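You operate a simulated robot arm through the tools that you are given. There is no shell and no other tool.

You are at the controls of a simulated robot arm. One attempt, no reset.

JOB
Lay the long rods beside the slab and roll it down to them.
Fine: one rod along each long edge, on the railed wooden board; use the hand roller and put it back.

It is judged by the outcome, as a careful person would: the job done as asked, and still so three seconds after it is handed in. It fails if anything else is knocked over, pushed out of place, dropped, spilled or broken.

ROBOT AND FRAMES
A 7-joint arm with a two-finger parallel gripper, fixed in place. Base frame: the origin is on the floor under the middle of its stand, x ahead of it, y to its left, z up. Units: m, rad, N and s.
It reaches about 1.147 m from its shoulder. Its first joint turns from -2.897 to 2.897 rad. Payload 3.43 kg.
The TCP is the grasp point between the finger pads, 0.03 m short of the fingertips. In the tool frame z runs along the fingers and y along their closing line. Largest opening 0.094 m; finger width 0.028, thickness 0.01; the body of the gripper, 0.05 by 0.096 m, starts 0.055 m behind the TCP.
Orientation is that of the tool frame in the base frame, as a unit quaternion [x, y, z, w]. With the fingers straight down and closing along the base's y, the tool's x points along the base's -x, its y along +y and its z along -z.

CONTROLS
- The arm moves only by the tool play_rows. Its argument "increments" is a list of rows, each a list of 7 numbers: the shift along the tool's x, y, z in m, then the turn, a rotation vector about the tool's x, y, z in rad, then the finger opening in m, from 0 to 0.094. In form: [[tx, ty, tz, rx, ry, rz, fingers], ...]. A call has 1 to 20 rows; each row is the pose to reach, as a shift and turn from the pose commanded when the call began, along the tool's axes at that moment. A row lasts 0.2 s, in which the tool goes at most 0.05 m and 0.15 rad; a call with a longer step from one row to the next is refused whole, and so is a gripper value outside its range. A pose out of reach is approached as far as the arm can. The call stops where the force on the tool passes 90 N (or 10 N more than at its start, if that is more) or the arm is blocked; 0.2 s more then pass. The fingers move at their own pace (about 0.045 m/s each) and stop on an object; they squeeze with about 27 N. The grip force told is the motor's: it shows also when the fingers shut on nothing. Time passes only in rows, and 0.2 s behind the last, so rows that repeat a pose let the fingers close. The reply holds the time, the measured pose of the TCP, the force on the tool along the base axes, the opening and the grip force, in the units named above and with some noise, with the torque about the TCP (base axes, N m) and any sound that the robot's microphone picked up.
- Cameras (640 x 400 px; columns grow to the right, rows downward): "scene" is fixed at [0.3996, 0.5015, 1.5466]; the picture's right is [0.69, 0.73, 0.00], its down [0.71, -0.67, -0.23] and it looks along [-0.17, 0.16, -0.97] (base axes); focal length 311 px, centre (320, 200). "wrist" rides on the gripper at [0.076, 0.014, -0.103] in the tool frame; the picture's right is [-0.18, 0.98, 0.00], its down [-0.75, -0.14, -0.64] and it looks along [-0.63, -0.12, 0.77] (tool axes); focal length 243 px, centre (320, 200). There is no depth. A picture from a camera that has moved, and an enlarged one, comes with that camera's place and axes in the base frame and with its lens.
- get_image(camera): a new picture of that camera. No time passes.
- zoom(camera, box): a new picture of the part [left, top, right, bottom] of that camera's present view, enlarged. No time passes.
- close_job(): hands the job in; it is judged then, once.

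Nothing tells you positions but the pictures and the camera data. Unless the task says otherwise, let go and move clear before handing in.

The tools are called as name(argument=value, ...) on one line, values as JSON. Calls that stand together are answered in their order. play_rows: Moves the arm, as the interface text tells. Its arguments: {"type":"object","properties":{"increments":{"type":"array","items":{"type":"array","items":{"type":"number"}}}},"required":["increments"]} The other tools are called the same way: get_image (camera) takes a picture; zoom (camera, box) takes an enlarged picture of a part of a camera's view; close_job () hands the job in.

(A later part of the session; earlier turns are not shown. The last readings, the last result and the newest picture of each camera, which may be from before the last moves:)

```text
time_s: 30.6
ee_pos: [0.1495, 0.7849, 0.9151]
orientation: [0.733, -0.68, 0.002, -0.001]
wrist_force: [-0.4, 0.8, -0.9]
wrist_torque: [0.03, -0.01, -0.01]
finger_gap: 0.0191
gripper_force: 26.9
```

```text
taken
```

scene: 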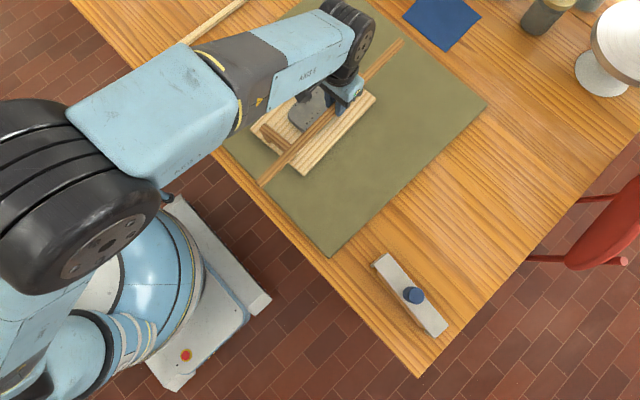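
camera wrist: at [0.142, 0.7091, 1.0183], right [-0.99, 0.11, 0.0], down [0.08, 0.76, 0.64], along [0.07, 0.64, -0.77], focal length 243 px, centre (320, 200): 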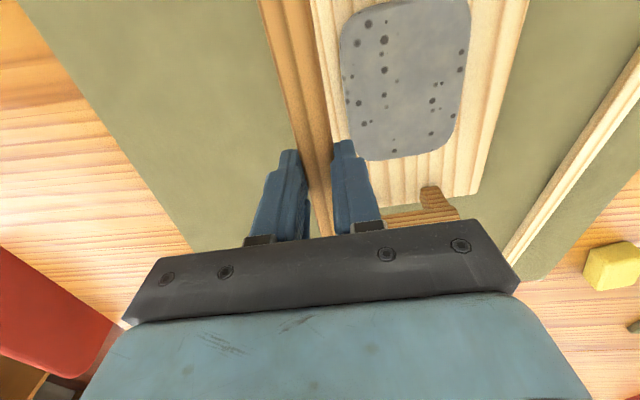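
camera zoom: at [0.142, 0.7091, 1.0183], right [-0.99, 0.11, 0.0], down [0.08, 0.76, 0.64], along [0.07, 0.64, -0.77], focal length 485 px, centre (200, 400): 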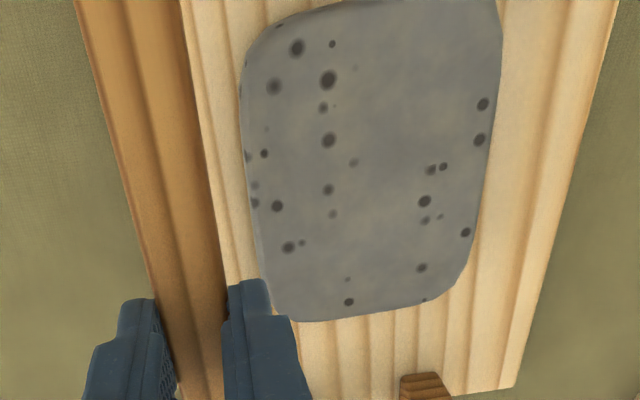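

The rod is hanging over the board's +x strip, clear of the slab and rails. I'll trim the yaw slightly and lower toward the board.

play_rows(increments=[[0, 0, 0.02, 0, 0, -0.012, 0.0], [0, 0, 0.04, 0, 0, -0.012, 0.0], [0, 0, 0.06, 0, 0, -0.012, 0.0], [0, 0, 0.07, 0, 0, -0.012, 0.0], [0, 0, 0.075, 0, 0, -0.012, 0.0], [0, 0, 0.075, 0, 0, -0.012, 0.0]])

get_image(camera="wrist")

zoom(camera="wrist", box=[220, 0, 540, 200])

zoom(camera="scene", box=[220, 40, 440, 200])

```text
time_s: 32.0
ee_pos: [0.1505, 0.7843, 0.8406]
orientation: [0.737, -0.676, 0.001, 0.0]
wrist_force: [0.2, -0.3, 0.1]
wrist_torque: [-0.02, -0.01, -0.02]
finger_gap: 0.0192
gripper_force: 27.2
```

```text
taken
camera wrist: at [0.143, 0.7083, 0.9434], right [-1.0, 0.1, 0.0], down [0.07, 0.76, 0.64], along [0.07, 0.64, -0.77], focal length 243 px, centre (320, 200)
```

wrist: 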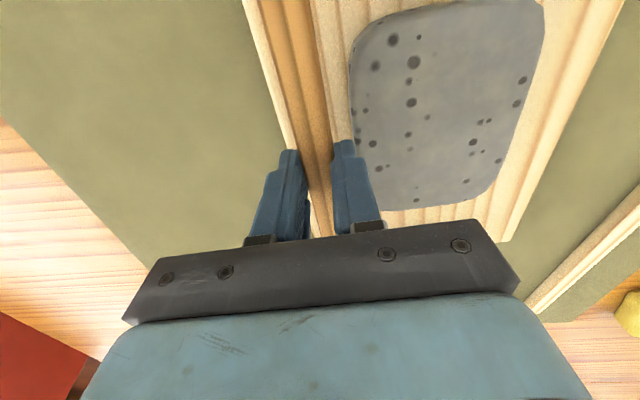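

```text
2.00 times, centred on (380, 100) of wrist
camera zoom: at [0.143, 0.7083, 0.9434], right [-1.0, 0.1, 0.0], down [0.07, 0.76, 0.64], along [0.07, 0.64, -0.77], focal length 485 px, centre (200, 400)
```

zoom: 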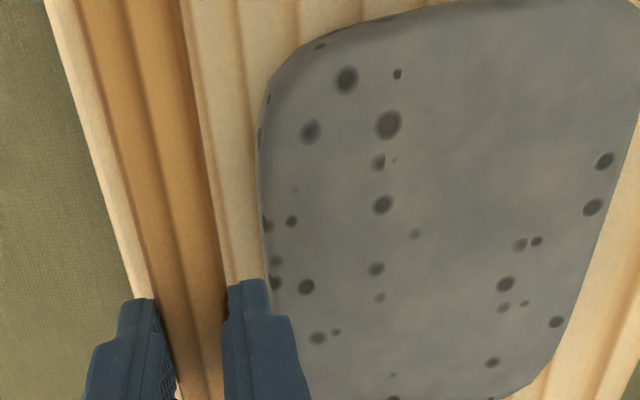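

```text
2.50 times, centred on (330, 120) of scene
camera zoom: at [0.3996, 0.5015, 1.5466], right [0.69, 0.73, 0.0], down [0.71, -0.67, -0.23], along [-0.17, 0.16, -0.97], focal length 777 px, centre (295, 400)
```

zoom: 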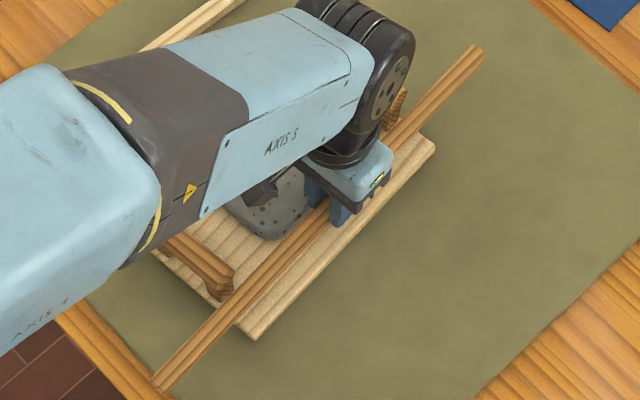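

play_rows(increments=[[0, -0.003, 0.008, 0, 0, 0, 0.0], [0, -0.003, 0.016, 0, 0, 0, 0.0], [0, -0.003, 0.022, 0, 0, 0, 0.0], [0, -0.003, 0.022, 0, 0, 0, 0.0]])

play_rows(increments=[[0, 0, 0.003, 0, 0, 0, 0.0], [0, 0, 0.003, 0, 0, 0, 0.0]])

play_rows(increments=[[0, 0, 0.002, 0, 0, 0, 0.0], [0, 0, 0.002, 0, 0, 0, 0.0]])

get_image(camera="wrist")

```text
time_s: 33.0
ee_pos: [0.1527, 0.7858, 0.8179]
orientation: [0.737, -0.676, 0.002, -0.001]
wrist_force: [-0.7, 0.1, -0.9]
wrist_torque: [0.0, -0.05, 0.01]
finger_gap: 0.0189
gripper_force: 27.1
```

```text
time_s: 33.6
ee_pos: [0.1522, 0.786, 0.8149]
orientation: [0.737, -0.675, 0.002, -0.002]
wrist_force: [0.7, -0.2, -0.3]
wrist_torque: [-0.02, 0.0, 0.03]
finger_gap: 0.0193
gripper_force: 27.3
```

```text
time_s: 34.2
ee_pos: [0.1544, 0.7844, 0.8132]
orientation: [0.737, -0.675, 0.002, -0.001]
wrist_force: [0.2, -0.2, -0.4]
wrist_torque: [0.02, -0.02, 0.01]
finger_gap: 0.0193
gripper_force: 27.3
```

```text
taken
camera wrist: at [0.1455, 0.7084, 0.9163], right [-1.0, 0.1, 0.0], down [0.07, 0.76, 0.64], along [0.07, 0.64, -0.77], focal length 243 px, centre (320, 200)
```

wrist: 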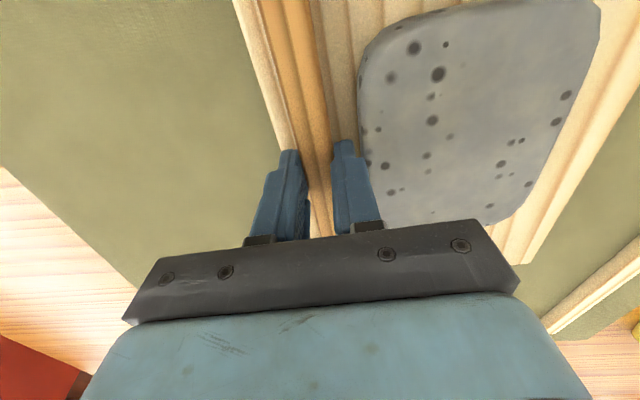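

play_rows(increments=[[0, 0, 0.002, 0, 0, 0, 0.0], [0, 0, 0.002, 0, 0, 0, 0.0]])

play_rows(increments=[[0, 0, 0.002, 0, 0, 0, 0.0], [0, 0, 0.002, 0, 0, 0, 0.0]])

zoom(camera="wrist", box=[220, 0, 540, 200])

```text
time_s: 34.8
ee_pos: [0.1539, 0.7841, 0.8126]
orientation: [0.738, -0.675, 0.002, 0.0]
wrist_force: [-0.1, -0.3, -1.4]
wrist_torque: [-0.02, 0.03, 0.02]
finger_gap: 0.019
gripper_force: 27.3
```

```text
time_s: 35.4
ee_pos: [0.1554, 0.7836, 0.8101]
orientation: [0.737, -0.676, 0.001, -0.002]
wrist_force: [0.0, 1.1, -0.7]
wrist_torque: [-0.02, 0.01, -0.01]
finger_gap: 0.0192
gripper_force: 27.1
```

```text
2.00 times, centred on (380, 100) of wrist
camera zoom: at [0.1459, 0.7083, 0.9128], right [-1.0, 0.1, 0.0], down [0.07, 0.76, 0.64], along [0.07, 0.64, -0.77], focal length 485 px, centre (200, 400)
```

zoom: 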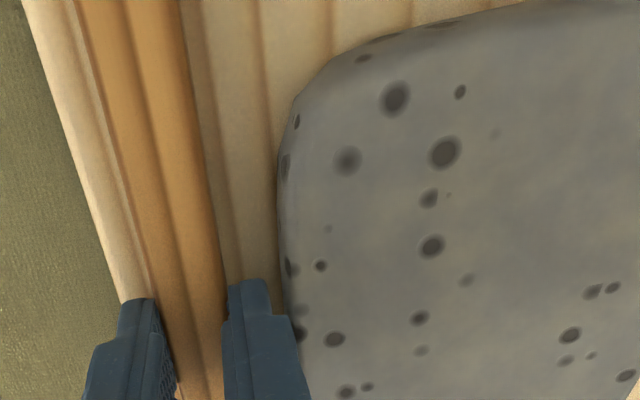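

play_rows(increments=[[0, 0, 0.002, 0, 0, 0, 0.0], [0, 0, 0.002, 0, 0, 0, 0.0]])

play_rows(increments=[[0, 0, 0.002, 0, 0, 0, 0.0], [0, 0, 0.002, 0, 0, 0, 0.0]])

play_rows(increments=[[0, 0, 0.001, 0, 0, 0, 0.0], [0, 0, 0.001, 0, 0, 0, 0.0]])

```text
time_s: 36.0
ee_pos: [0.153, 0.7842, 0.8093]
orientation: [0.738, -0.675, 0.001, -0.002]
wrist_force: [1.6, 2.0, 7.3]
wrist_torque: [-0.14, 0.02, 0.07]
finger_gap: 0.0192
gripper_force: 26.8
```

```text
time_s: 36.6
ee_pos: [0.1538, 0.7841, 0.809]
orientation: [0.737, -0.676, 0.001, -0.002]
wrist_force: [4.5, -10.3, 33.0]
wrist_torque: [-0.92, 0.16, 0.26]
finger_gap: 0.019
gripper_force: 26.7
```

```text
time_s: 37.2
ee_pos: [0.1535, 0.7845, 0.8109]
orientation: [0.737, -0.676, 0.0, -0.003]
wrist_force: [6.5, -13.8, 59.2]
wrist_torque: [-1.42, 0.27, 0.33]
finger_gap: 0.0189
gripper_force: 26.7
```

Contact is at TCP z ≈ 0.809, which puts the board top at about 0.7775. I'll relieve the force and then release by only a few millimetres so the fingers stay clear of the slab.

play_rows(increments=[[0, 0, -0.003, 0, 0, 0, 0.0], [0, 0, -0.0045, 0, 0, 0, 0.0], [0, 0, -0.0045, 0, 0, 0, 0.0]])

play_rows(increments=[[0, 0, 0, 0, 0, 0, 0.021], [0, 0, 0, 0, 0, 0, 0.023], [0, 0, 0, 0, 0, 0, 0.025], [0, 0, 0, 0, 0, 0, 0.025]])

zoom(camera="wrist", box=[220, 40, 420, 240])

```text
time_s: 38.0
ee_pos: [0.1515, 0.7827, 0.8087]
orientation: [0.737, -0.676, 0.002, 0.001]
wrist_force: [3.7, 5.1, 12.1]
wrist_torque: [1.06, 0.13, -0.27]
finger_gap: 0.0187
gripper_force: 26.5
```

```text
time_s: 39.0
ee_pos: [0.1524, 0.7827, 0.81]
orientation: [0.738, -0.675, 0.001, -0.001]
wrist_force: [0.1, -0.2, 1.1]
wrist_torque: [0.01, -0.03, 0.0]
finger_gap: 0.0252
gripper_force: 0.1
```

```text
2.00 times, centred on (320, 140) of wrist
camera zoom: at [0.1444, 0.7074, 0.9124], right [-1.0, 0.1, 0.0], down [0.07, 0.76, 0.64], along [0.07, 0.64, -0.77], focal length 485 px, centre (320, 320)
```

zoom: 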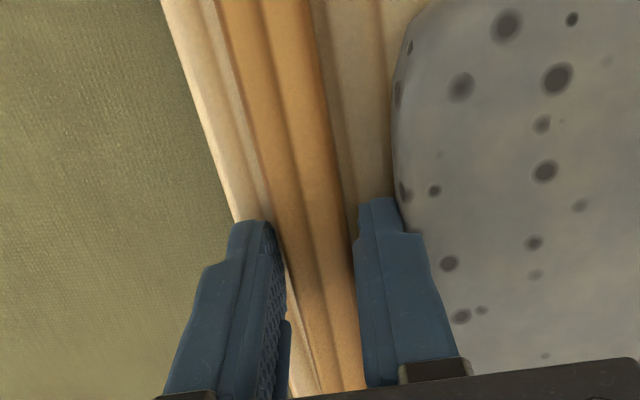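

play_rows(increments=[[0, 0, -0.01, 0, 0, 0, 0.025], [0, 0, -0.02, 0, 0, 0, 0.025], [0, 0, -0.035, 0, 0, 0, 0.025], [0, 0, -0.06, 0, 0, 0, 0.03], [0, 0, -0.1, 0, 0, 0, 0.04], [0, 0, -0.13, 0, 0, 0, 0.06], [0, 0, -0.13, 0, 0, 0, 0.06]])

get_image(camera="wrist")

get_image(camera="scene")

```text
time_s: 40.6
ee_pos: [0.1529, 0.7858, 0.9395]
orientation: [0.737, -0.676, 0.001, 0.0]
wrist_force: [-1.1, -0.6, 0.4]
wrist_torque: [0.0, 0.0, 0.0]
finger_gap: 0.0605
gripper_force: 0.0
```

```text
taken
camera wrist: at [0.1444, 0.7096, 1.0428], right [-1.0, 0.1, 0.0], down [0.07, 0.76, 0.64], along [0.07, 0.64, -0.77], focal length 243 px, centre (320, 200)
```

wrist: 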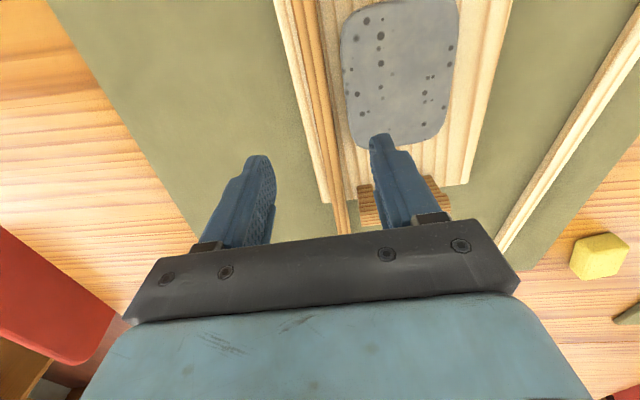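

```text
taken
```

scene: 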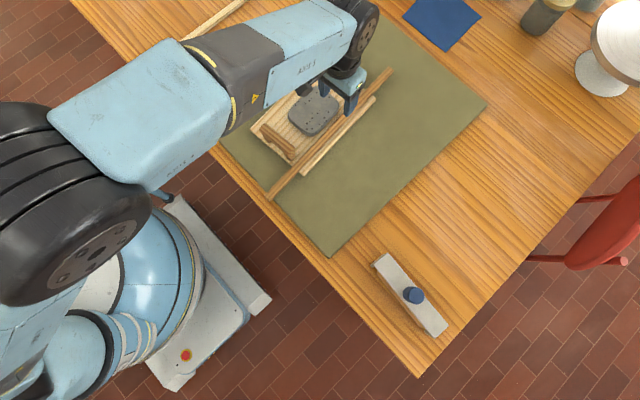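

The brown rod is resting on the board. Now to the pale long rod on the -x side.

play_rows(increments=[[-0.0105, 0.04, 0, 0, 0, 0.02, 0.06], [-0.021, 0.08, 0, 0, 0, 0.04, 0.06], [-0.0315, 0.12, 0, 0, 0, 0.06, 0.06], [-0.042, 0.16, 0, 0, 0, 0.08, 0.06], [-0.0525, 0.2, 0, 0, 0, 0.1, 0.06], [-0.063, 0.24, 0.005, 0, 0, 0.12, 0.06], [-0.0734, 0.2797, 0.01, 0, 0, 0.132, 0.06], [-0.0734, 0.2797, 0.01, 0, 0, 0.132, 0.06]])

get_image(camera="wrist")

zoom(camera="wrist", box=[160, 0, 480, 200])

get_image(camera="scene")

```text
time_s: 42.4
ee_pos: [-0.1352, 0.8329, 0.9286]
orientation: [-0.691, 0.723, -0.002, 0.001]
wrist_force: [0.4, 0.3, -0.1]
wrist_torque: [0.04, -0.04, 0.04]
finger_gap: 0.06
gripper_force: 0.1
```

```text
taken
camera wrist: at [-0.153, 0.7585, 1.0308], right [-0.97, 0.23, 0.0], down [0.17, 0.75, 0.64], along [0.15, 0.62, -0.77], focal length 243 px, centre (320, 200)
```

wrist: 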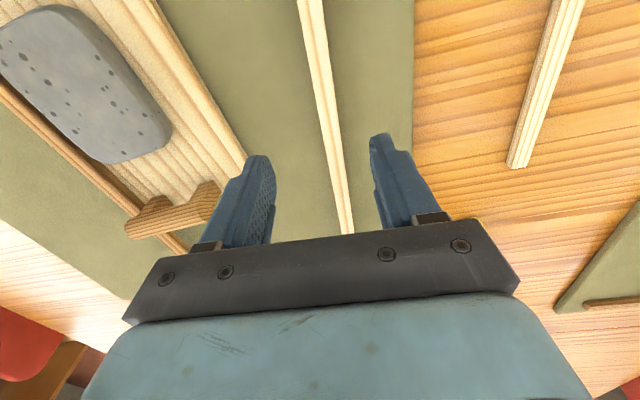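

```text
2.00 times, centred on (320, 100) of wrist
camera zoom: at [-0.153, 0.7585, 1.0308], right [-0.97, 0.23, 0.0], down [0.17, 0.75, 0.64], along [0.15, 0.62, -0.77], focal length 485 px, centre (320, 400)
```

zoom: 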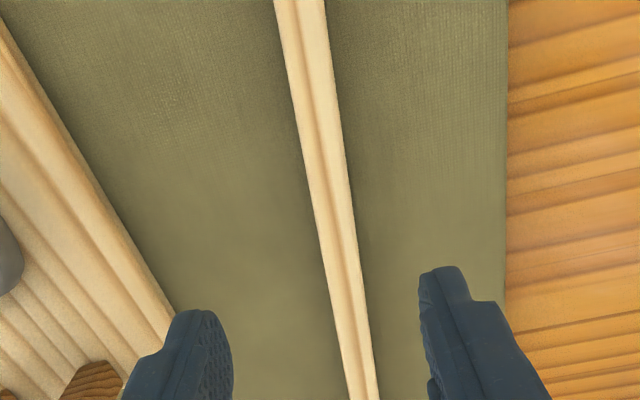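

```text
taken
```

scene: 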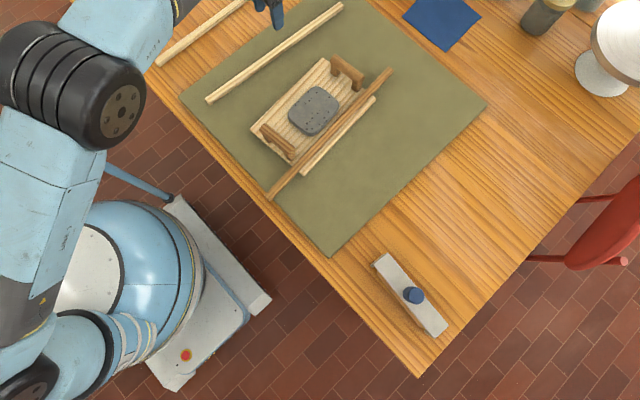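

play_rows(increments=[[0, 0.0055, 0.03, 0, 0, 0, 0.055], [0, 0.0055, 0.06, 0, 0, 0, 0.05], [0, 0.0055, 0.09, 0, 0, 0, 0.05], [0, 0.0055, 0.11, 0, 0, 0, 0.05], [0, 0.0055, 0.125, 0, 0, 0, 0.05], [0, 0.0055, 0.125, 0, 0, 0, 0.05]])

get_image(camera="wrist")

zoom(camera="wrist", box=[240, 100, 400, 240])

```text
time_s: 43.8
ee_pos: [-0.1372, 0.8342, 0.8032]
orientation: [-0.691, 0.723, -0.001, 0.001]
wrist_force: [0.4, 0.1, 0.0]
wrist_torque: [-0.01, -0.01, -0.01]
finger_gap: 0.05
gripper_force: 0.0
```

```text
taken
camera wrist: at [-0.1549, 0.7589, 0.9057], right [-0.97, 0.23, 0.0], down [0.17, 0.75, 0.64], along [0.15, 0.62, -0.77], focal length 243 px, centre (320, 200)
```

wrist: 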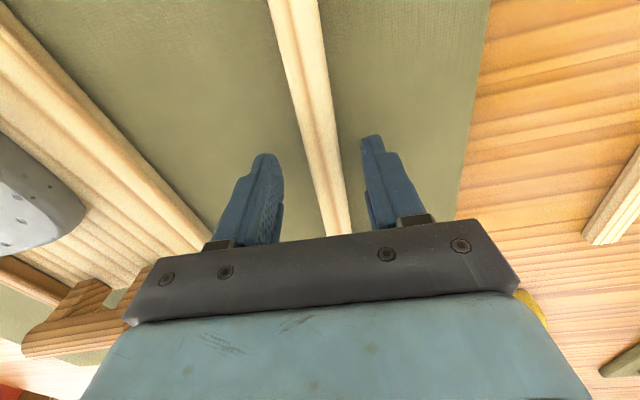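

```text
2.86 times, centred on (320, 170) of wrist
camera zoom: at [-0.1549, 0.7589, 0.9057], right [-0.97, 0.23, 0.0], down [0.17, 0.75, 0.64], along [0.15, 0.62, -0.77], focal length 693 px, centre (320, 286)
```

zoom: 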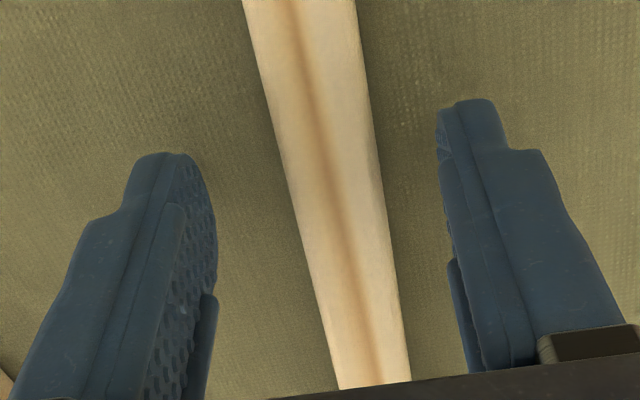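

play_rows(increments=[[0, 0, 0.003, 0, 0, 0, 0.05], [0, 0, 0.006, 0, 0, 0, 0.05], [0, 0, 0.006, 0, 0, 0, 0.05]])

play_rows(increments=[[0, 0, 0, 0, 0, 0, 0.03], [0, 0, 0, 0, 0, 0, 0.015], [0, 0, 0, 0, 0, 0, 0.0], [0, 0, 0, 0, 0, 0, 0.0], [0, 0, 0, 0, 0, 0, 0.0]])

zoom(camera="wrist", box=[240, 100, 400, 240])

```text
time_s: 44.6
ee_pos: [-0.1367, 0.8339, 0.7971]
orientation: [-0.691, 0.723, -0.002, 0.001]
wrist_force: [0.0, -0.4, 0.2]
wrist_torque: [0.02, 0.0, 0.0]
finger_gap: 0.0501
gripper_force: 0.1
```

```text
time_s: 45.8
ee_pos: [-0.1359, 0.8328, 0.7983]
orientation: [-0.691, 0.723, -0.001, 0.001]
wrist_force: [0.5, 0.4, 0.1]
wrist_torque: [0.01, 0.03, -0.03]
finger_gap: 0.0191
gripper_force: 27.1
```

```text
2.86 times, centred on (320, 170) of wrist
camera zoom: at [-0.1552, 0.7594, 0.8998], right [-0.97, 0.23, 0.0], down [0.17, 0.75, 0.64], along [0.15, 0.62, -0.77], focal length 693 px, centre (320, 286)
```

zoom: 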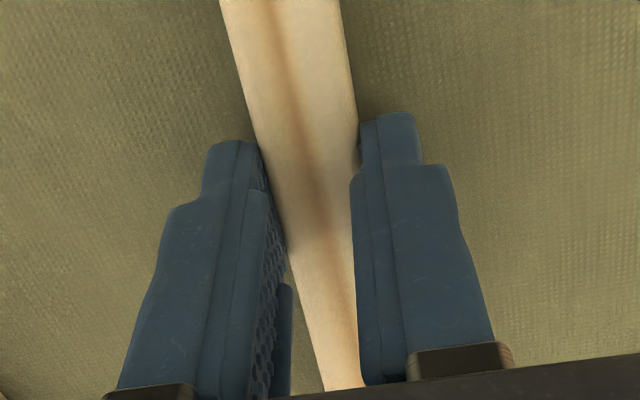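

play_rows(increments=[[0, 0, -0.01, 0, 0, 0, 0.0], [0, 0, -0.03, 0, 0, 0, 0.0], [0, 0, -0.06, 0, 0, 0, 0.0], [0, 0, -0.09, 0, 0, 0, 0.0], [0, 0, -0.12, 0, 0, 0, 0.0], [0.01, -0.0277, -0.12, 0, 0, -0.03, 0.0], [0.022, -0.0554, -0.12, 0, 0, -0.06, 0.0], [0.033, -0.0831, -0.12, 0, 0, -0.09, 0.0], [0.044, -0.1108, -0.12, 0, 0, -0.12, 0.0], [0.0548, -0.1386, -0.12, 0, 0, -0.132, 0.0], [0.0548, -0.1386, -0.12, 0, 0, -0.132, 0.0]])

get_image(camera="wrist")

zoom(camera="wrist", box=[120, 0, 440, 200])

get_image(camera="scene")

```text
time_s: 48.2
ee_pos: [-0.0014, 0.7705, 0.9181]
orientation: [0.737, -0.676, 0.002, -0.001]
wrist_force: [0.3, 0.2, -0.6]
wrist_torque: [0.0, -0.03, 0.04]
finger_gap: 0.019
gripper_force: 27.3
```

```text
taken
camera wrist: at [-0.0083, 0.6942, 1.021], right [-1.0, 0.1, 0.0], down [0.07, 0.76, 0.64], along [0.07, 0.64, -0.77], focal length 243 px, centre (320, 200)
```

wrist: 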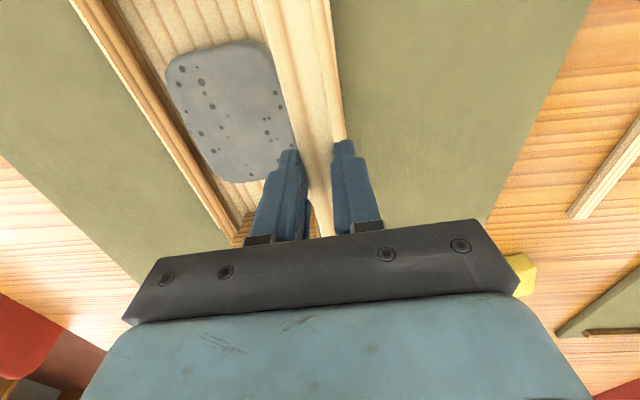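

```text
2.00 times, centred on (280, 100) of wrist
camera zoom: at [-0.0083, 0.6942, 1.021], right [-1.0, 0.1, 0.0], down [0.07, 0.76, 0.64], along [0.07, 0.64, -0.77], focal length 485 px, centre (400, 400)
```

zoom: 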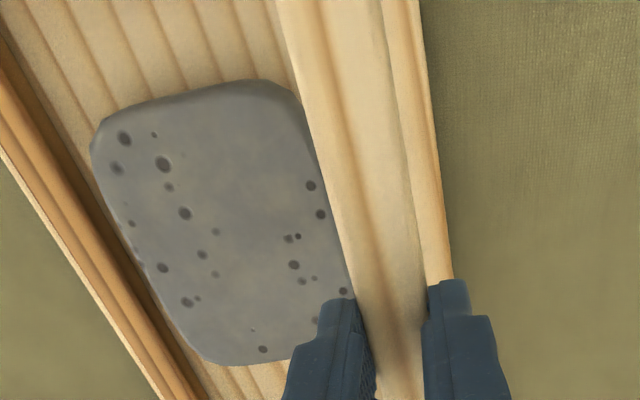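

```text
taken
```

scene: 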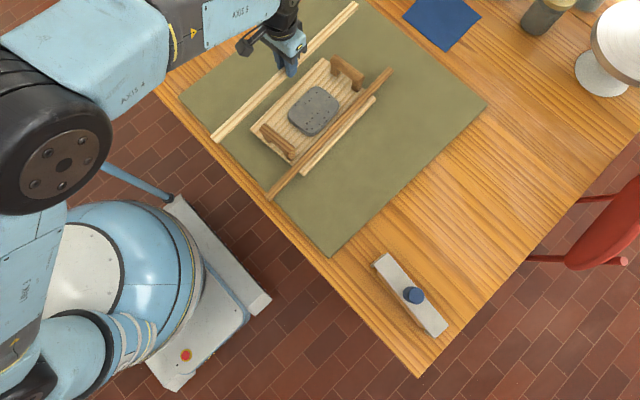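

play_rows(increments=[[0, -0.003, 0.02, 0, 0, 0, 0.0], [0, -0.003, 0.04, 0, 0, 0, 0.0], [0, -0.003, 0.06, 0, 0, 0, 0.0], [0, -0.003, 0.08, 0, 0, 0, 0.0], [0, -0.003, 0.095, 0, 0, 0, 0.0], [0, -0.003, 0.103, 0, 0, 0, 0.0], [0, -0.003, 0.103, 0, 0, 0, 0.0]])

zoom(camera="wrist", box=[160, 0, 480, 200])

zoom(camera="scene", box=[190, 20, 430, 210])

```text
time_s: 49.8
ee_pos: [0.0016, 0.7716, 0.8146]
orientation: [0.738, -0.675, 0.002, 0.0]
wrist_force: [-0.1, 0.0, -1.1]
wrist_torque: [0.0, -0.05, -0.01]
finger_gap: 0.0191
gripper_force: 26.8
```

```text
2.00 times, centred on (320, 100) of wrist
camera zoom: at [-0.0063, 0.6951, 0.9174], right [-1.0, 0.1, 0.0], down [0.07, 0.76, 0.64], along [0.07, 0.64, -0.77], focal length 485 px, centre (320, 400)
```

zoom: 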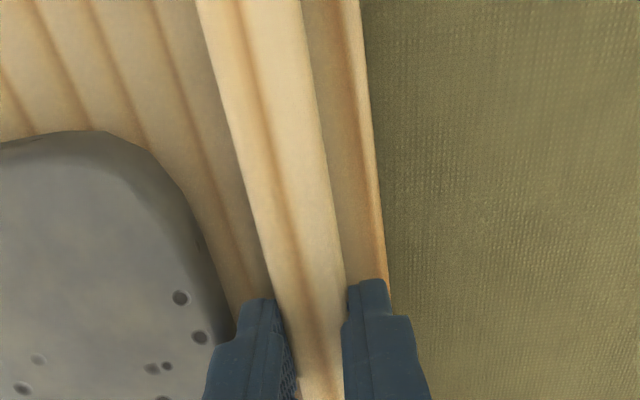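

```text
2.11 times, centred on (310, 115) of scene
camera zoom: at [0.3996, 0.5015, 1.5466], right [0.69, 0.73, 0.0], down [0.71, -0.67, -0.23], along [-0.17, 0.16, -0.97], focal length 654 px, centre (341, 379)
```

zoom: 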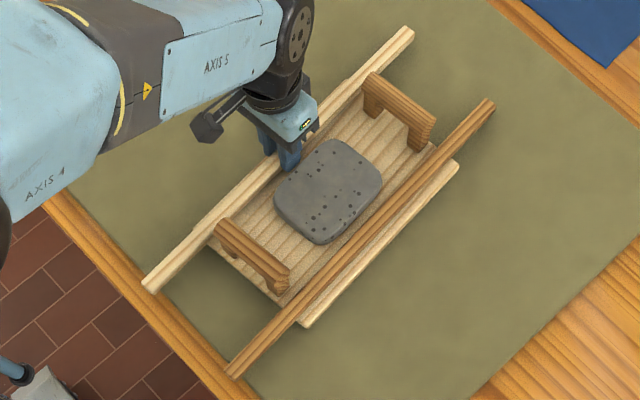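

play_rows(increments=[[0, 0, 0.002, 0, 0, 0, 0.0], [0, 0, 0.004, 0, 0, 0, 0.0], [0, 0, 0.004, 0, 0, 0, 0.0]])

play_rows(increments=[[0, 0, 0.002, 0, 0, 0, 0.0], [0, 0, 0.002, 0, 0, 0, 0.0]])

play_rows(increments=[[0, 0, 0.001, 0, 0, 0, 0.0], [0, 0, 0.001, 0, 0, 0, 0.0]])

```text
time_s: 50.6
ee_pos: [0.0018, 0.7716, 0.8114]
orientation: [0.737, -0.676, 0.001, -0.002]
wrist_force: [-0.5, -1.9, 6.0]
wrist_torque: [-0.15, 0.08, 0.04]
finger_gap: 0.0193
gripper_force: 26.9
```

```text
time_s: 51.2
ee_pos: [0.0015, 0.772, 0.8118]
orientation: [0.737, -0.676, 0.0, -0.001]
wrist_force: [-0.9, -0.6, 24.5]
wrist_torque: [-0.26, 0.03, 0.01]
finger_gap: 0.0191
gripper_force: 27.0
```

```text
time_s: 51.8
ee_pos: [0.0011, 0.7721, 0.8078]
orientation: [0.737, -0.676, 0.001, -0.002]
wrist_force: [1.5, 5.1, 28.4]
wrist_torque: [0.1, 0.05, 0.01]
finger_gap: 0.0194
gripper_force: 27.2
```

play_rows(increments=[[0, 0, -0.002, 0, 0, 0, 0.0], [0, 0, -0.003, 0, 0, 0, 0.0], [0, 0, -0.003, 0, 0, 0, 0.0]])

play_rows(increments=[[0, 0, 0, 0, 0, 0, 0.021], [0, 0, 0, 0, 0, 0, 0.023], [0, 0, 0, 0, 0, 0, 0.026], [0, 0, 0, 0, 0, 0, 0.026]])

play_rows(increments=[[0, 0, -0.01, 0, 0, 0, 0.026], [0, 0, -0.02, 0, 0, 0, 0.026], [0, 0, -0.035, 0, 0, 0, 0.026], [0, 0, -0.06, 0, 0, 0, 0.03], [0, 0, -0.1, 0, 0, 0, 0.04], [0, 0, -0.14, 0, 0, 0, 0.06], [0, 0, -0.17, 0, 0, 0, 0.06], [0, 0, -0.17, 0, 0, 0, 0.06]])

get_image(camera="wrist")

get_image(camera="scene")

```text
time_s: 52.6
ee_pos: [0.0015, 0.7707, 0.8097]
orientation: [0.738, -0.675, 0.003, 0.0]
wrist_force: [-0.1, 0.1, -1.2]
wrist_torque: [0.02, 0.02, 0.0]
finger_gap: 0.0189
gripper_force: 27.1
```

```text
time_s: 53.6
ee_pos: [0.0015, 0.7717, 0.8104]
orientation: [0.737, -0.675, 0.002, 0.0]
wrist_force: [0.7, 0.3, 0.2]
wrist_torque: [-0.01, 0.03, 0.0]
finger_gap: 0.0264
gripper_force: 0.1
```

```text
time_s: 55.4
ee_pos: [0.0016, 0.7738, 0.9795]
orientation: [0.737, -0.676, 0.002, -0.001]
wrist_force: [-0.4, -0.4, -0.3]
wrist_torque: [0.0, -0.03, 0.02]
finger_gap: 0.0601
gripper_force: 0.0
```

```text
taken
camera wrist: at [-0.0062, 0.6975, 1.0826], right [-1.0, 0.1, 0.0], down [0.07, 0.76, 0.64], along [0.07, 0.64, -0.77], focal length 243 px, centre (320, 200)
```

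wrist: 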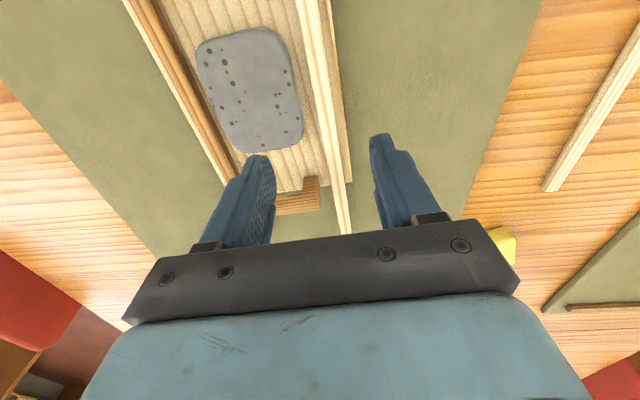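

```text
taken
```

scene: 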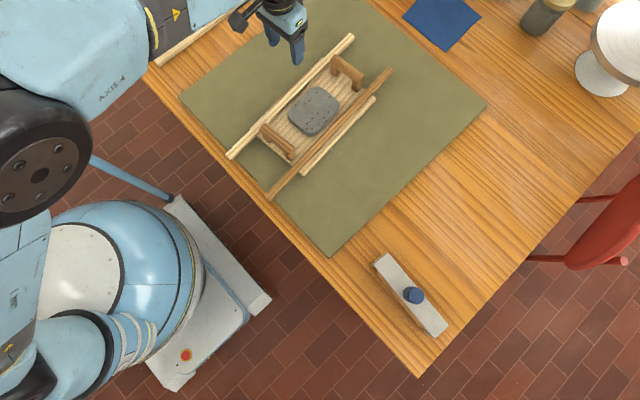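

Both long rods now lie on the board on either side of the slab. I'm moving over to the roller to measure it.

play_rows(increments=[[0.0156, -0.0425, 0, 0, 0, 0.0, 0.06], [0.0312, -0.085, 0, 0, 0, 0.0, 0.07], [0.0468, -0.1275, 0, 0, 0, 0.02, 0.08], [0.0624, -0.17, 0, 0, 0, 0.04, 0.09], [0.078, -0.2125, 0, 0, 0, 0.06, 0.094], [0.0936, -0.255, 0, 0, 0, 0.08, 0.094], [0.1092, -0.2975, 0, 0, 0, 0.1, 0.094], [0.1248, -0.34, 0, 0, 0, 0.12, 0.094], [0.1404, -0.3825, 0, 0, 0, 0.14, 0.094], [0.156, -0.425, 0, 0, 0, 0.16, 0.094], [0.1716, -0.4675, 0, 0, 0, 0.18, 0.094], [0.1872, -0.51, 0, 0, 0, 0.18, 0.094], [0.2028, -0.5524, 0, 0, 0, 0.18, 0.094], [0.2028, -0.5524, 0, 0, 0, 0.18, 0.094]])

get_image(camera="wrist")

zoom(camera="wrist", box=[160, 0, 480, 200])

zoom(camera="scene", box=[190, 20, 410, 210])

```text
time_s: 58.4
ee_pos: [0.5696, 0.617, 0.9852]
orientation: [-0.674, 0.739, 0.0, 0.001]
wrist_force: [-0.7, 0.2, 0.0]
wrist_torque: [0.01, -0.03, 0.04]
finger_gap: 0.094
gripper_force: 0.1
```

```text
taken
camera wrist: at [0.5475, 0.5436, 1.0877], right [-0.96, 0.27, 0.0], down [0.21, 0.74, 0.64], along [0.18, 0.62, -0.77], focal length 243 px, centre (320, 200)
```

wrist: 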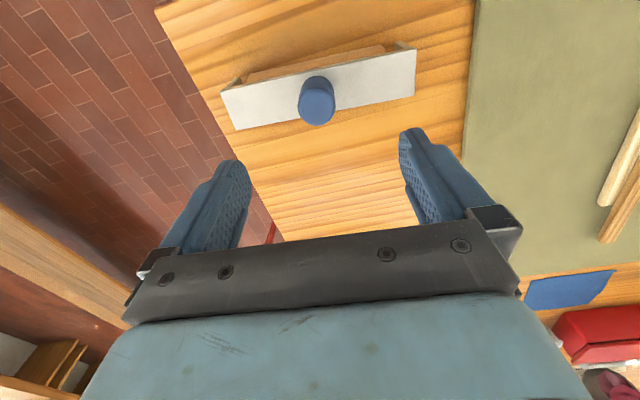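

```text
2.00 times, centred on (320, 100) of wrist
camera zoom: at [0.5475, 0.5436, 1.0877], right [-0.96, 0.27, 0.0], down [0.21, 0.74, 0.64], along [0.18, 0.62, -0.77], focal length 485 px, centre (320, 400)
```

zoom: 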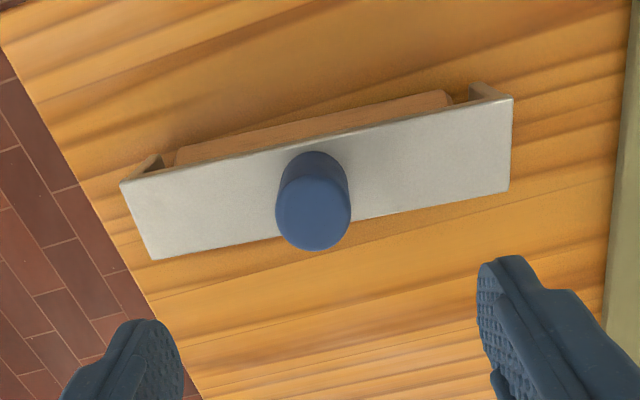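

```text
2.11 times, centred on (300, 115) of scene
camera zoom: at [0.3996, 0.5015, 1.5466], right [0.69, 0.73, 0.0], down [0.71, -0.67, -0.23], along [-0.17, 0.16, -0.97], focal length 654 px, centre (362, 379)
```

zoom: 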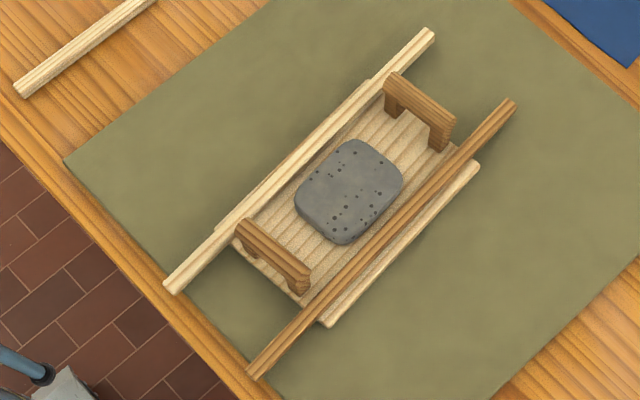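

The roller's knob is at about (0.573, 0.617) and its plate top is at z ≈ 0.818. I'll lower the open fingers around the knob, with the fingers closing along the roller's long axis.

play_rows(increments=[[0, -0.003, 0.03, 0, 0, -0.014, 0.08], [0, -0.003, 0.06, 0, 0, -0.014, 0.07], [0, -0.003, 0.085, 0, 0, -0.014, 0.07], [0, -0.003, 0.085, 0, 0, -0.014, 0.07]])

get_image(camera="wrist")

zoom(camera="wrist", box=[200, 60, 440, 240])

```text
time_s: 59.4
ee_pos: [0.5697, 0.6189, 0.8997]
orientation: [-0.678, 0.735, -0.001, 0.001]
wrist_force: [0.9, 0.3, -0.1]
wrist_torque: [0.01, 0.03, 0.02]
finger_gap: 0.0699
gripper_force: 0.0
```

```text
taken
camera wrist: at [0.5504, 0.5448, 1.0016], right [-0.97, 0.26, 0.0], down [0.2, 0.74, 0.64], along [0.17, 0.62, -0.77], focal length 243 px, centre (320, 200)
```

wrist: 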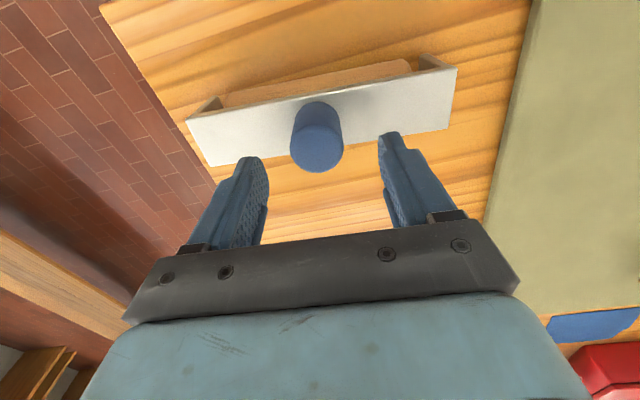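

```text
2.22 times, centred on (320, 150) of wrist
camera zoom: at [0.5504, 0.5448, 1.0016], right [-0.97, 0.26, 0.0], down [0.2, 0.74, 0.64], along [0.17, 0.62, -0.77], focal length 539 px, centre (320, 311)
```

zoom: 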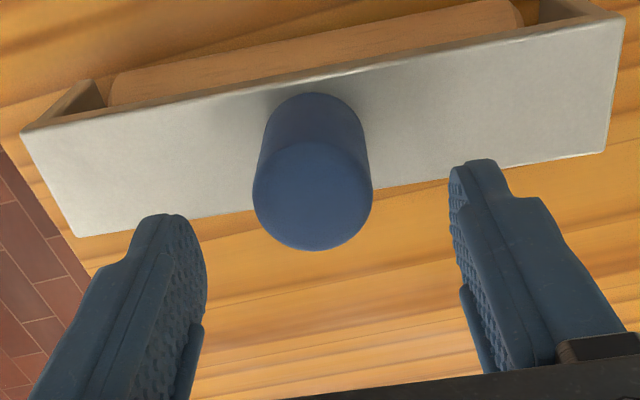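

play_rows(increments=[[0.0015, -0.001, 0.015, 0, 0, 0, 0.07], [0.0015, -0.001, 0.03, 0, 0, 0, 0.07], [0.0015, -0.001, 0.042, 0, 0, 0, 0.07], [0.0015, -0.001, 0.042, 0, 0, 0, 0.07]])

get_image(camera="wrist")

zoom(camera="wrist", box=[200, 60, 440, 240])

```text
time_s: 60.4
ee_pos: [0.5727, 0.6171, 0.8565]
orientation: [-0.678, 0.735, -0.002, 0.001]
wrist_force: [0.1, -0.2, 0.5]
wrist_torque: [0.0, 0.02, -0.02]
finger_gap: 0.0701
gripper_force: 0.1
```

```text
taken
camera wrist: at [0.5528, 0.5435, 0.9589], right [-0.97, 0.26, 0.0], down [0.2, 0.74, 0.64], along [0.17, 0.62, -0.77], focal length 243 px, centre (320, 200)
```

wrist: 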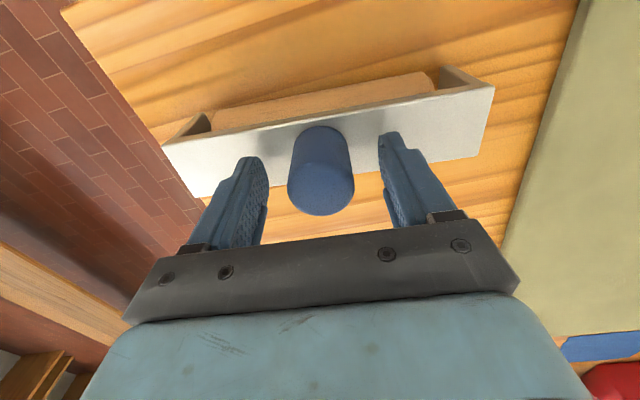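

```text
2.22 times, centred on (320, 150) of wrist
camera zoom: at [0.5528, 0.5435, 0.9589], right [-0.97, 0.26, 0.0], down [0.2, 0.74, 0.64], along [0.17, 0.62, -0.77], focal length 539 px, centre (320, 311)
```

zoom: 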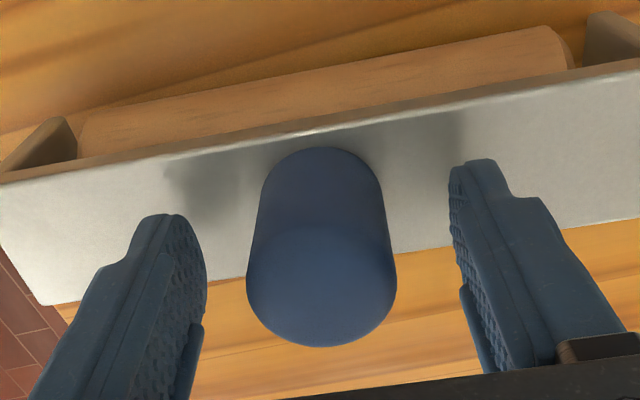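

play_rows(increments=[[0, 0, 0.003, 0, 0, 0, 0.07], [0, 0, 0.003, 0, 0, 0, 0.07]])

play_rows(increments=[[0, 0, 0.002, 0, 0, 0, 0.07], [0, 0, 0.002, 0, 0, 0, 0.07]])

play_rows(increments=[[0, 0, 0.002, 0, 0, 0, 0.07], [0, 0, 0.002, 0, 0, 0, 0.07]])

```text
time_s: 61.0
ee_pos: [0.5731, 0.6167, 0.8526]
orientation: [-0.679, 0.734, -0.001, 0.0]
wrist_force: [-1.0, 1.1, -0.9]
wrist_torque: [0.01, 0.0, -0.02]
finger_gap: 0.07
gripper_force: 0.0
```

```text
time_s: 61.6
ee_pos: [0.5731, 0.6172, 0.8515]
orientation: [-0.678, 0.735, -0.001, 0.0]
wrist_force: [0.7, 0.2, -0.7]
wrist_torque: [0.01, -0.01, -0.01]
finger_gap: 0.07
gripper_force: 0.1
```

```text
time_s: 62.2
ee_pos: [0.5738, 0.6166, 0.8494]
orientation: [-0.678, 0.735, -0.002, 0.001]
wrist_force: [-1.1, 0.8, -1.6]
wrist_torque: [0.02, -0.01, 0.01]
finger_gap: 0.0698
gripper_force: 0.1
```

play_rows(increments=[[0, 0, 0.002, 0, 0, 0, 0.07], [0, 0, 0.002, 0, 0, 0, 0.07]])

play_rows(increments=[[0, 0, 0.002, 0, 0, 0, 0.07], [0, 0, 0.002, 0, 0, 0, 0.07]])

zoom(camera="wrist", box=[200, 60, 440, 240])

```text
time_s: 62.8
ee_pos: [0.5725, 0.6178, 0.8483]
orientation: [-0.679, 0.734, -0.001, 0.001]
wrist_force: [0.0, -0.3, -0.5]
wrist_torque: [-0.02, -0.01, 0.02]
finger_gap: 0.0701
gripper_force: 0.0
```

```text
time_s: 63.4
ee_pos: [0.5734, 0.6169, 0.8461]
orientation: [-0.679, 0.734, 0.0, 0.002]
wrist_force: [0.9, -0.3, 14.0]
wrist_torque: [0.06, 0.6, 0.0]
finger_gap: 0.0699
gripper_force: 0.1
```

```text
2.22 times, centred on (320, 150) of wrist
camera zoom: at [0.5529, 0.5429, 0.949], right [-0.97, 0.26, 0.0], down [0.2, 0.74, 0.64], along [0.17, 0.62, -0.77], focal length 539 px, centre (320, 311)
```

zoom: 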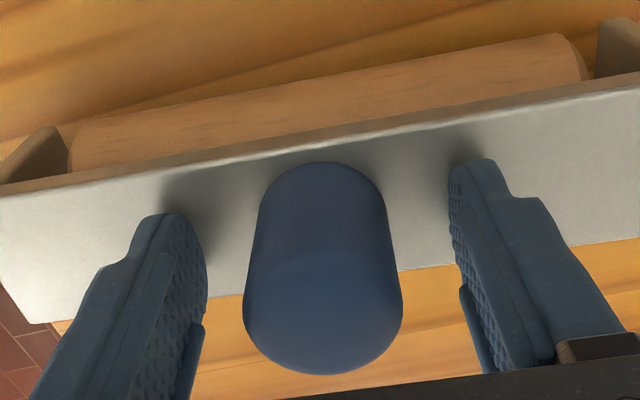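

The fingertips touch the plate at TCP z ≈ 0.8465. I'll ease off about 1.5 mm and close on the knob.

play_rows(increments=[[0, 0, -0.002, 0, 0, 0, 0.07], [0, 0, -0.002, 0, 0, 0, 0.05], [0, 0, -0.002, 0, 0, 0, 0.03], [0, 0, -0.002, 0, 0, 0, 0.015], [0, 0, -0.002, 0, 0, 0, 0.0], [0, 0, -0.002, 0, 0, 0, 0.0], [0, 0, -0.002, 0, 0, 0, 0.0]])

zoom(camera="wrist", box=[200, 60, 440, 240])

zoom(camera="scene", box=[300, 200, 500, 370])

```text
time_s: 65.0
ee_pos: [0.5738, 0.6161, 0.8461]
orientation: [-0.678, 0.735, -0.001, 0.001]
wrist_force: [6.0, -1.2, 7.5]
wrist_torque: [-0.03, 0.34, 0.05]
finger_gap: 0.0354
gripper_force: 27.2
```

```text
2.22 times, centred on (320, 150) of wrist
camera zoom: at [0.5533, 0.5426, 0.9493], right [-0.97, 0.26, 0.0], down [0.2, 0.74, 0.64], along [0.17, 0.62, -0.77], focal length 539 px, centre (320, 311)
```

zoom: 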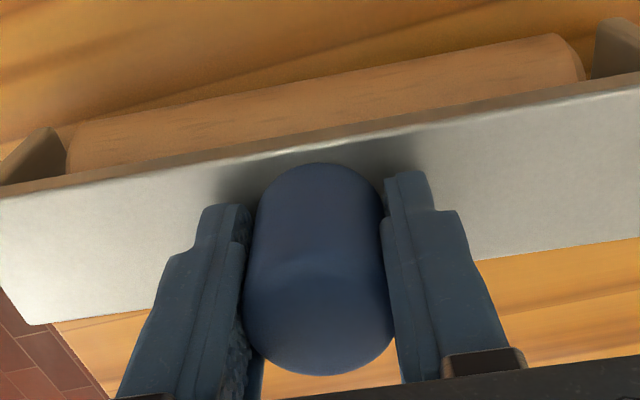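

```text
2.35 times, centred on (400, 285) of scene
camera zoom: at [0.3996, 0.5015, 1.5466], right [0.69, 0.73, 0.0], down [0.71, -0.67, -0.23], along [-0.17, 0.16, -0.97], focal length 731 px, centre (132, 0)
```

zoom: 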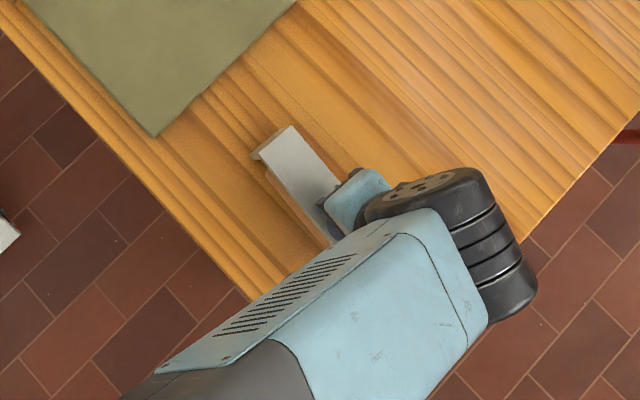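

play_rows(increments=[[0, 0, -0.005, 0, 0, 0, 0.0], [0, 0, -0.015, 0, 0, 0, 0.0], [0, 0, -0.03, 0, 0, 0, 0.0], [0, 0, -0.06, 0, 0, 0, 0.0], [0, 0, -0.09, 0, 0, 0, 0.0], [0, 0, -0.105, 0, 0, 0, 0.0], [0, 0, -0.105, 0, 0, 0, 0.0]])

get_image(camera="wrist")

get_image(camera="scene")

```text
time_s: 66.6
ee_pos: [0.5761, 0.6175, 0.9504]
orientation: [-0.679, 0.735, -0.002, 0.002]
wrist_force: [-0.5, 0.4, -4.7]
wrist_torque: [-0.01, -0.04, -0.02]
finger_gap: 0.0354
gripper_force: 26.8
```

```text
taken
camera wrist: at [0.5549, 0.5431, 1.0533], right [-0.97, 0.26, 0.0], down [0.2, 0.74, 0.64], along [0.17, 0.62, -0.77], focal length 243 px, centre (320, 200)
```

wrist: 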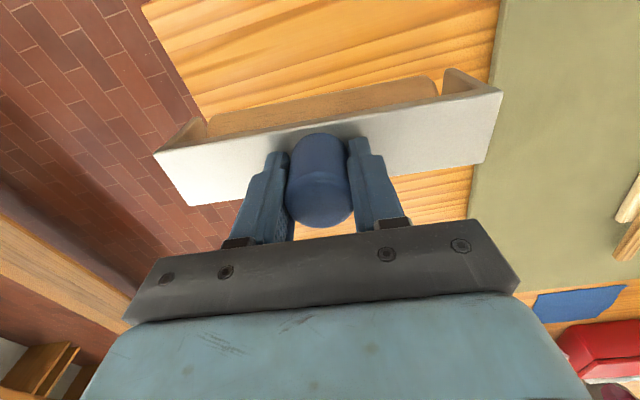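

```text
taken
```

scene: 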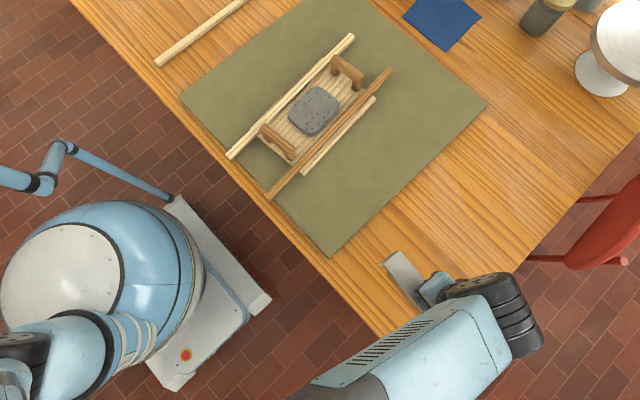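

play_rows(increments=[[-0.01, 0.0424, 0, 0, 0, -0.014, 0.0], [-0.02, 0.0847, 0, 0, 0, -0.028, 0.0], [-0.03, 0.1271, 0, 0, 0, -0.042, 0.0], [-0.04, 0.1695, 0, 0, 0, -0.056, 0.0], [-0.05, 0.2118, 0, 0, 0, -0.07, 0.0], [-0.06, 0.2542, 0, 0, 0, -0.084, 0.0], [-0.07, 0.2966, 0, 0, 0, -0.098, 0.0], [-0.08, 0.3389, 0, 0, 0, -0.112, 0.0], [-0.09, 0.3813, 0, 0, 0, -0.126, 0.0], [-0.1, 0.4237, 0, 0, 0, -0.14, 0.0], [-0.11, 0.466, 0, 0, 0, -0.154, 0.0], [-0.121, 0.5084, 0, 0, 0, -0.1667, 0.0], [-0.121, 0.5084, 0, 0, 0, -0.1667, 0.0]])

get_image(camera="wrist")

get_image(camera="scene")

zoom(camera="wrist", box=[120, 0, 520, 240])

```text
time_s: 69.4
ee_pos: [0.0738, 0.7769, 0.9473]
orientation: [0.737, -0.676, 0.002, 0.0]
wrist_force: [1.1, -0.7, -4.0]
wrist_torque: [0.0, -0.06, 0.0]
finger_gap: 0.0356
gripper_force: 27.3
```

```text
taken
camera wrist: at [0.0671, 0.7012, 1.05], right [-1.0, 0.1, 0.0], down [0.07, 0.76, 0.64], along [0.07, 0.64, -0.77], focal length 243 px, centre (320, 200)
```

wrist: 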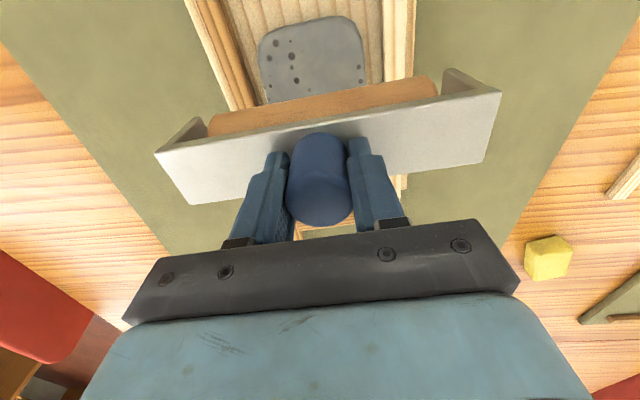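

```text
taken
```

scene: 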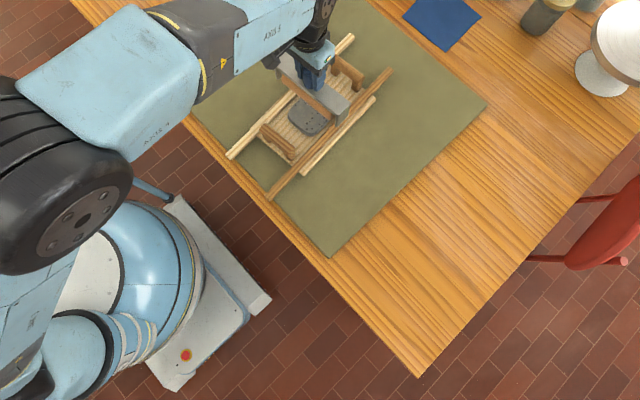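

```text
1.60 times, centred on (320, 120) of wrist
camera zoom: at [0.0671, 0.7012, 1.05], right [-1.0, 0.1, 0.0], down [0.07, 0.76, 0.64], along [0.07, 0.64, -0.77], focal length 388 px, centre (320, 328)
```

zoom: 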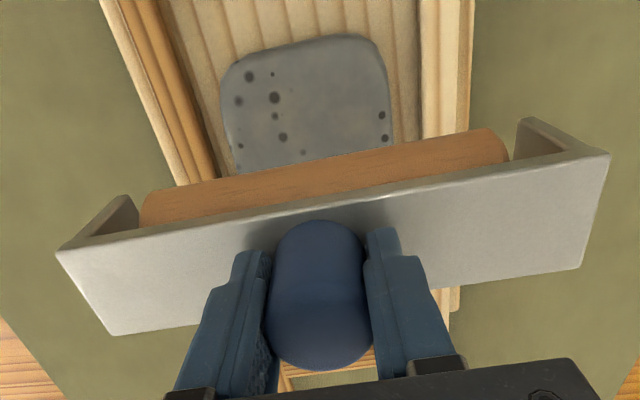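

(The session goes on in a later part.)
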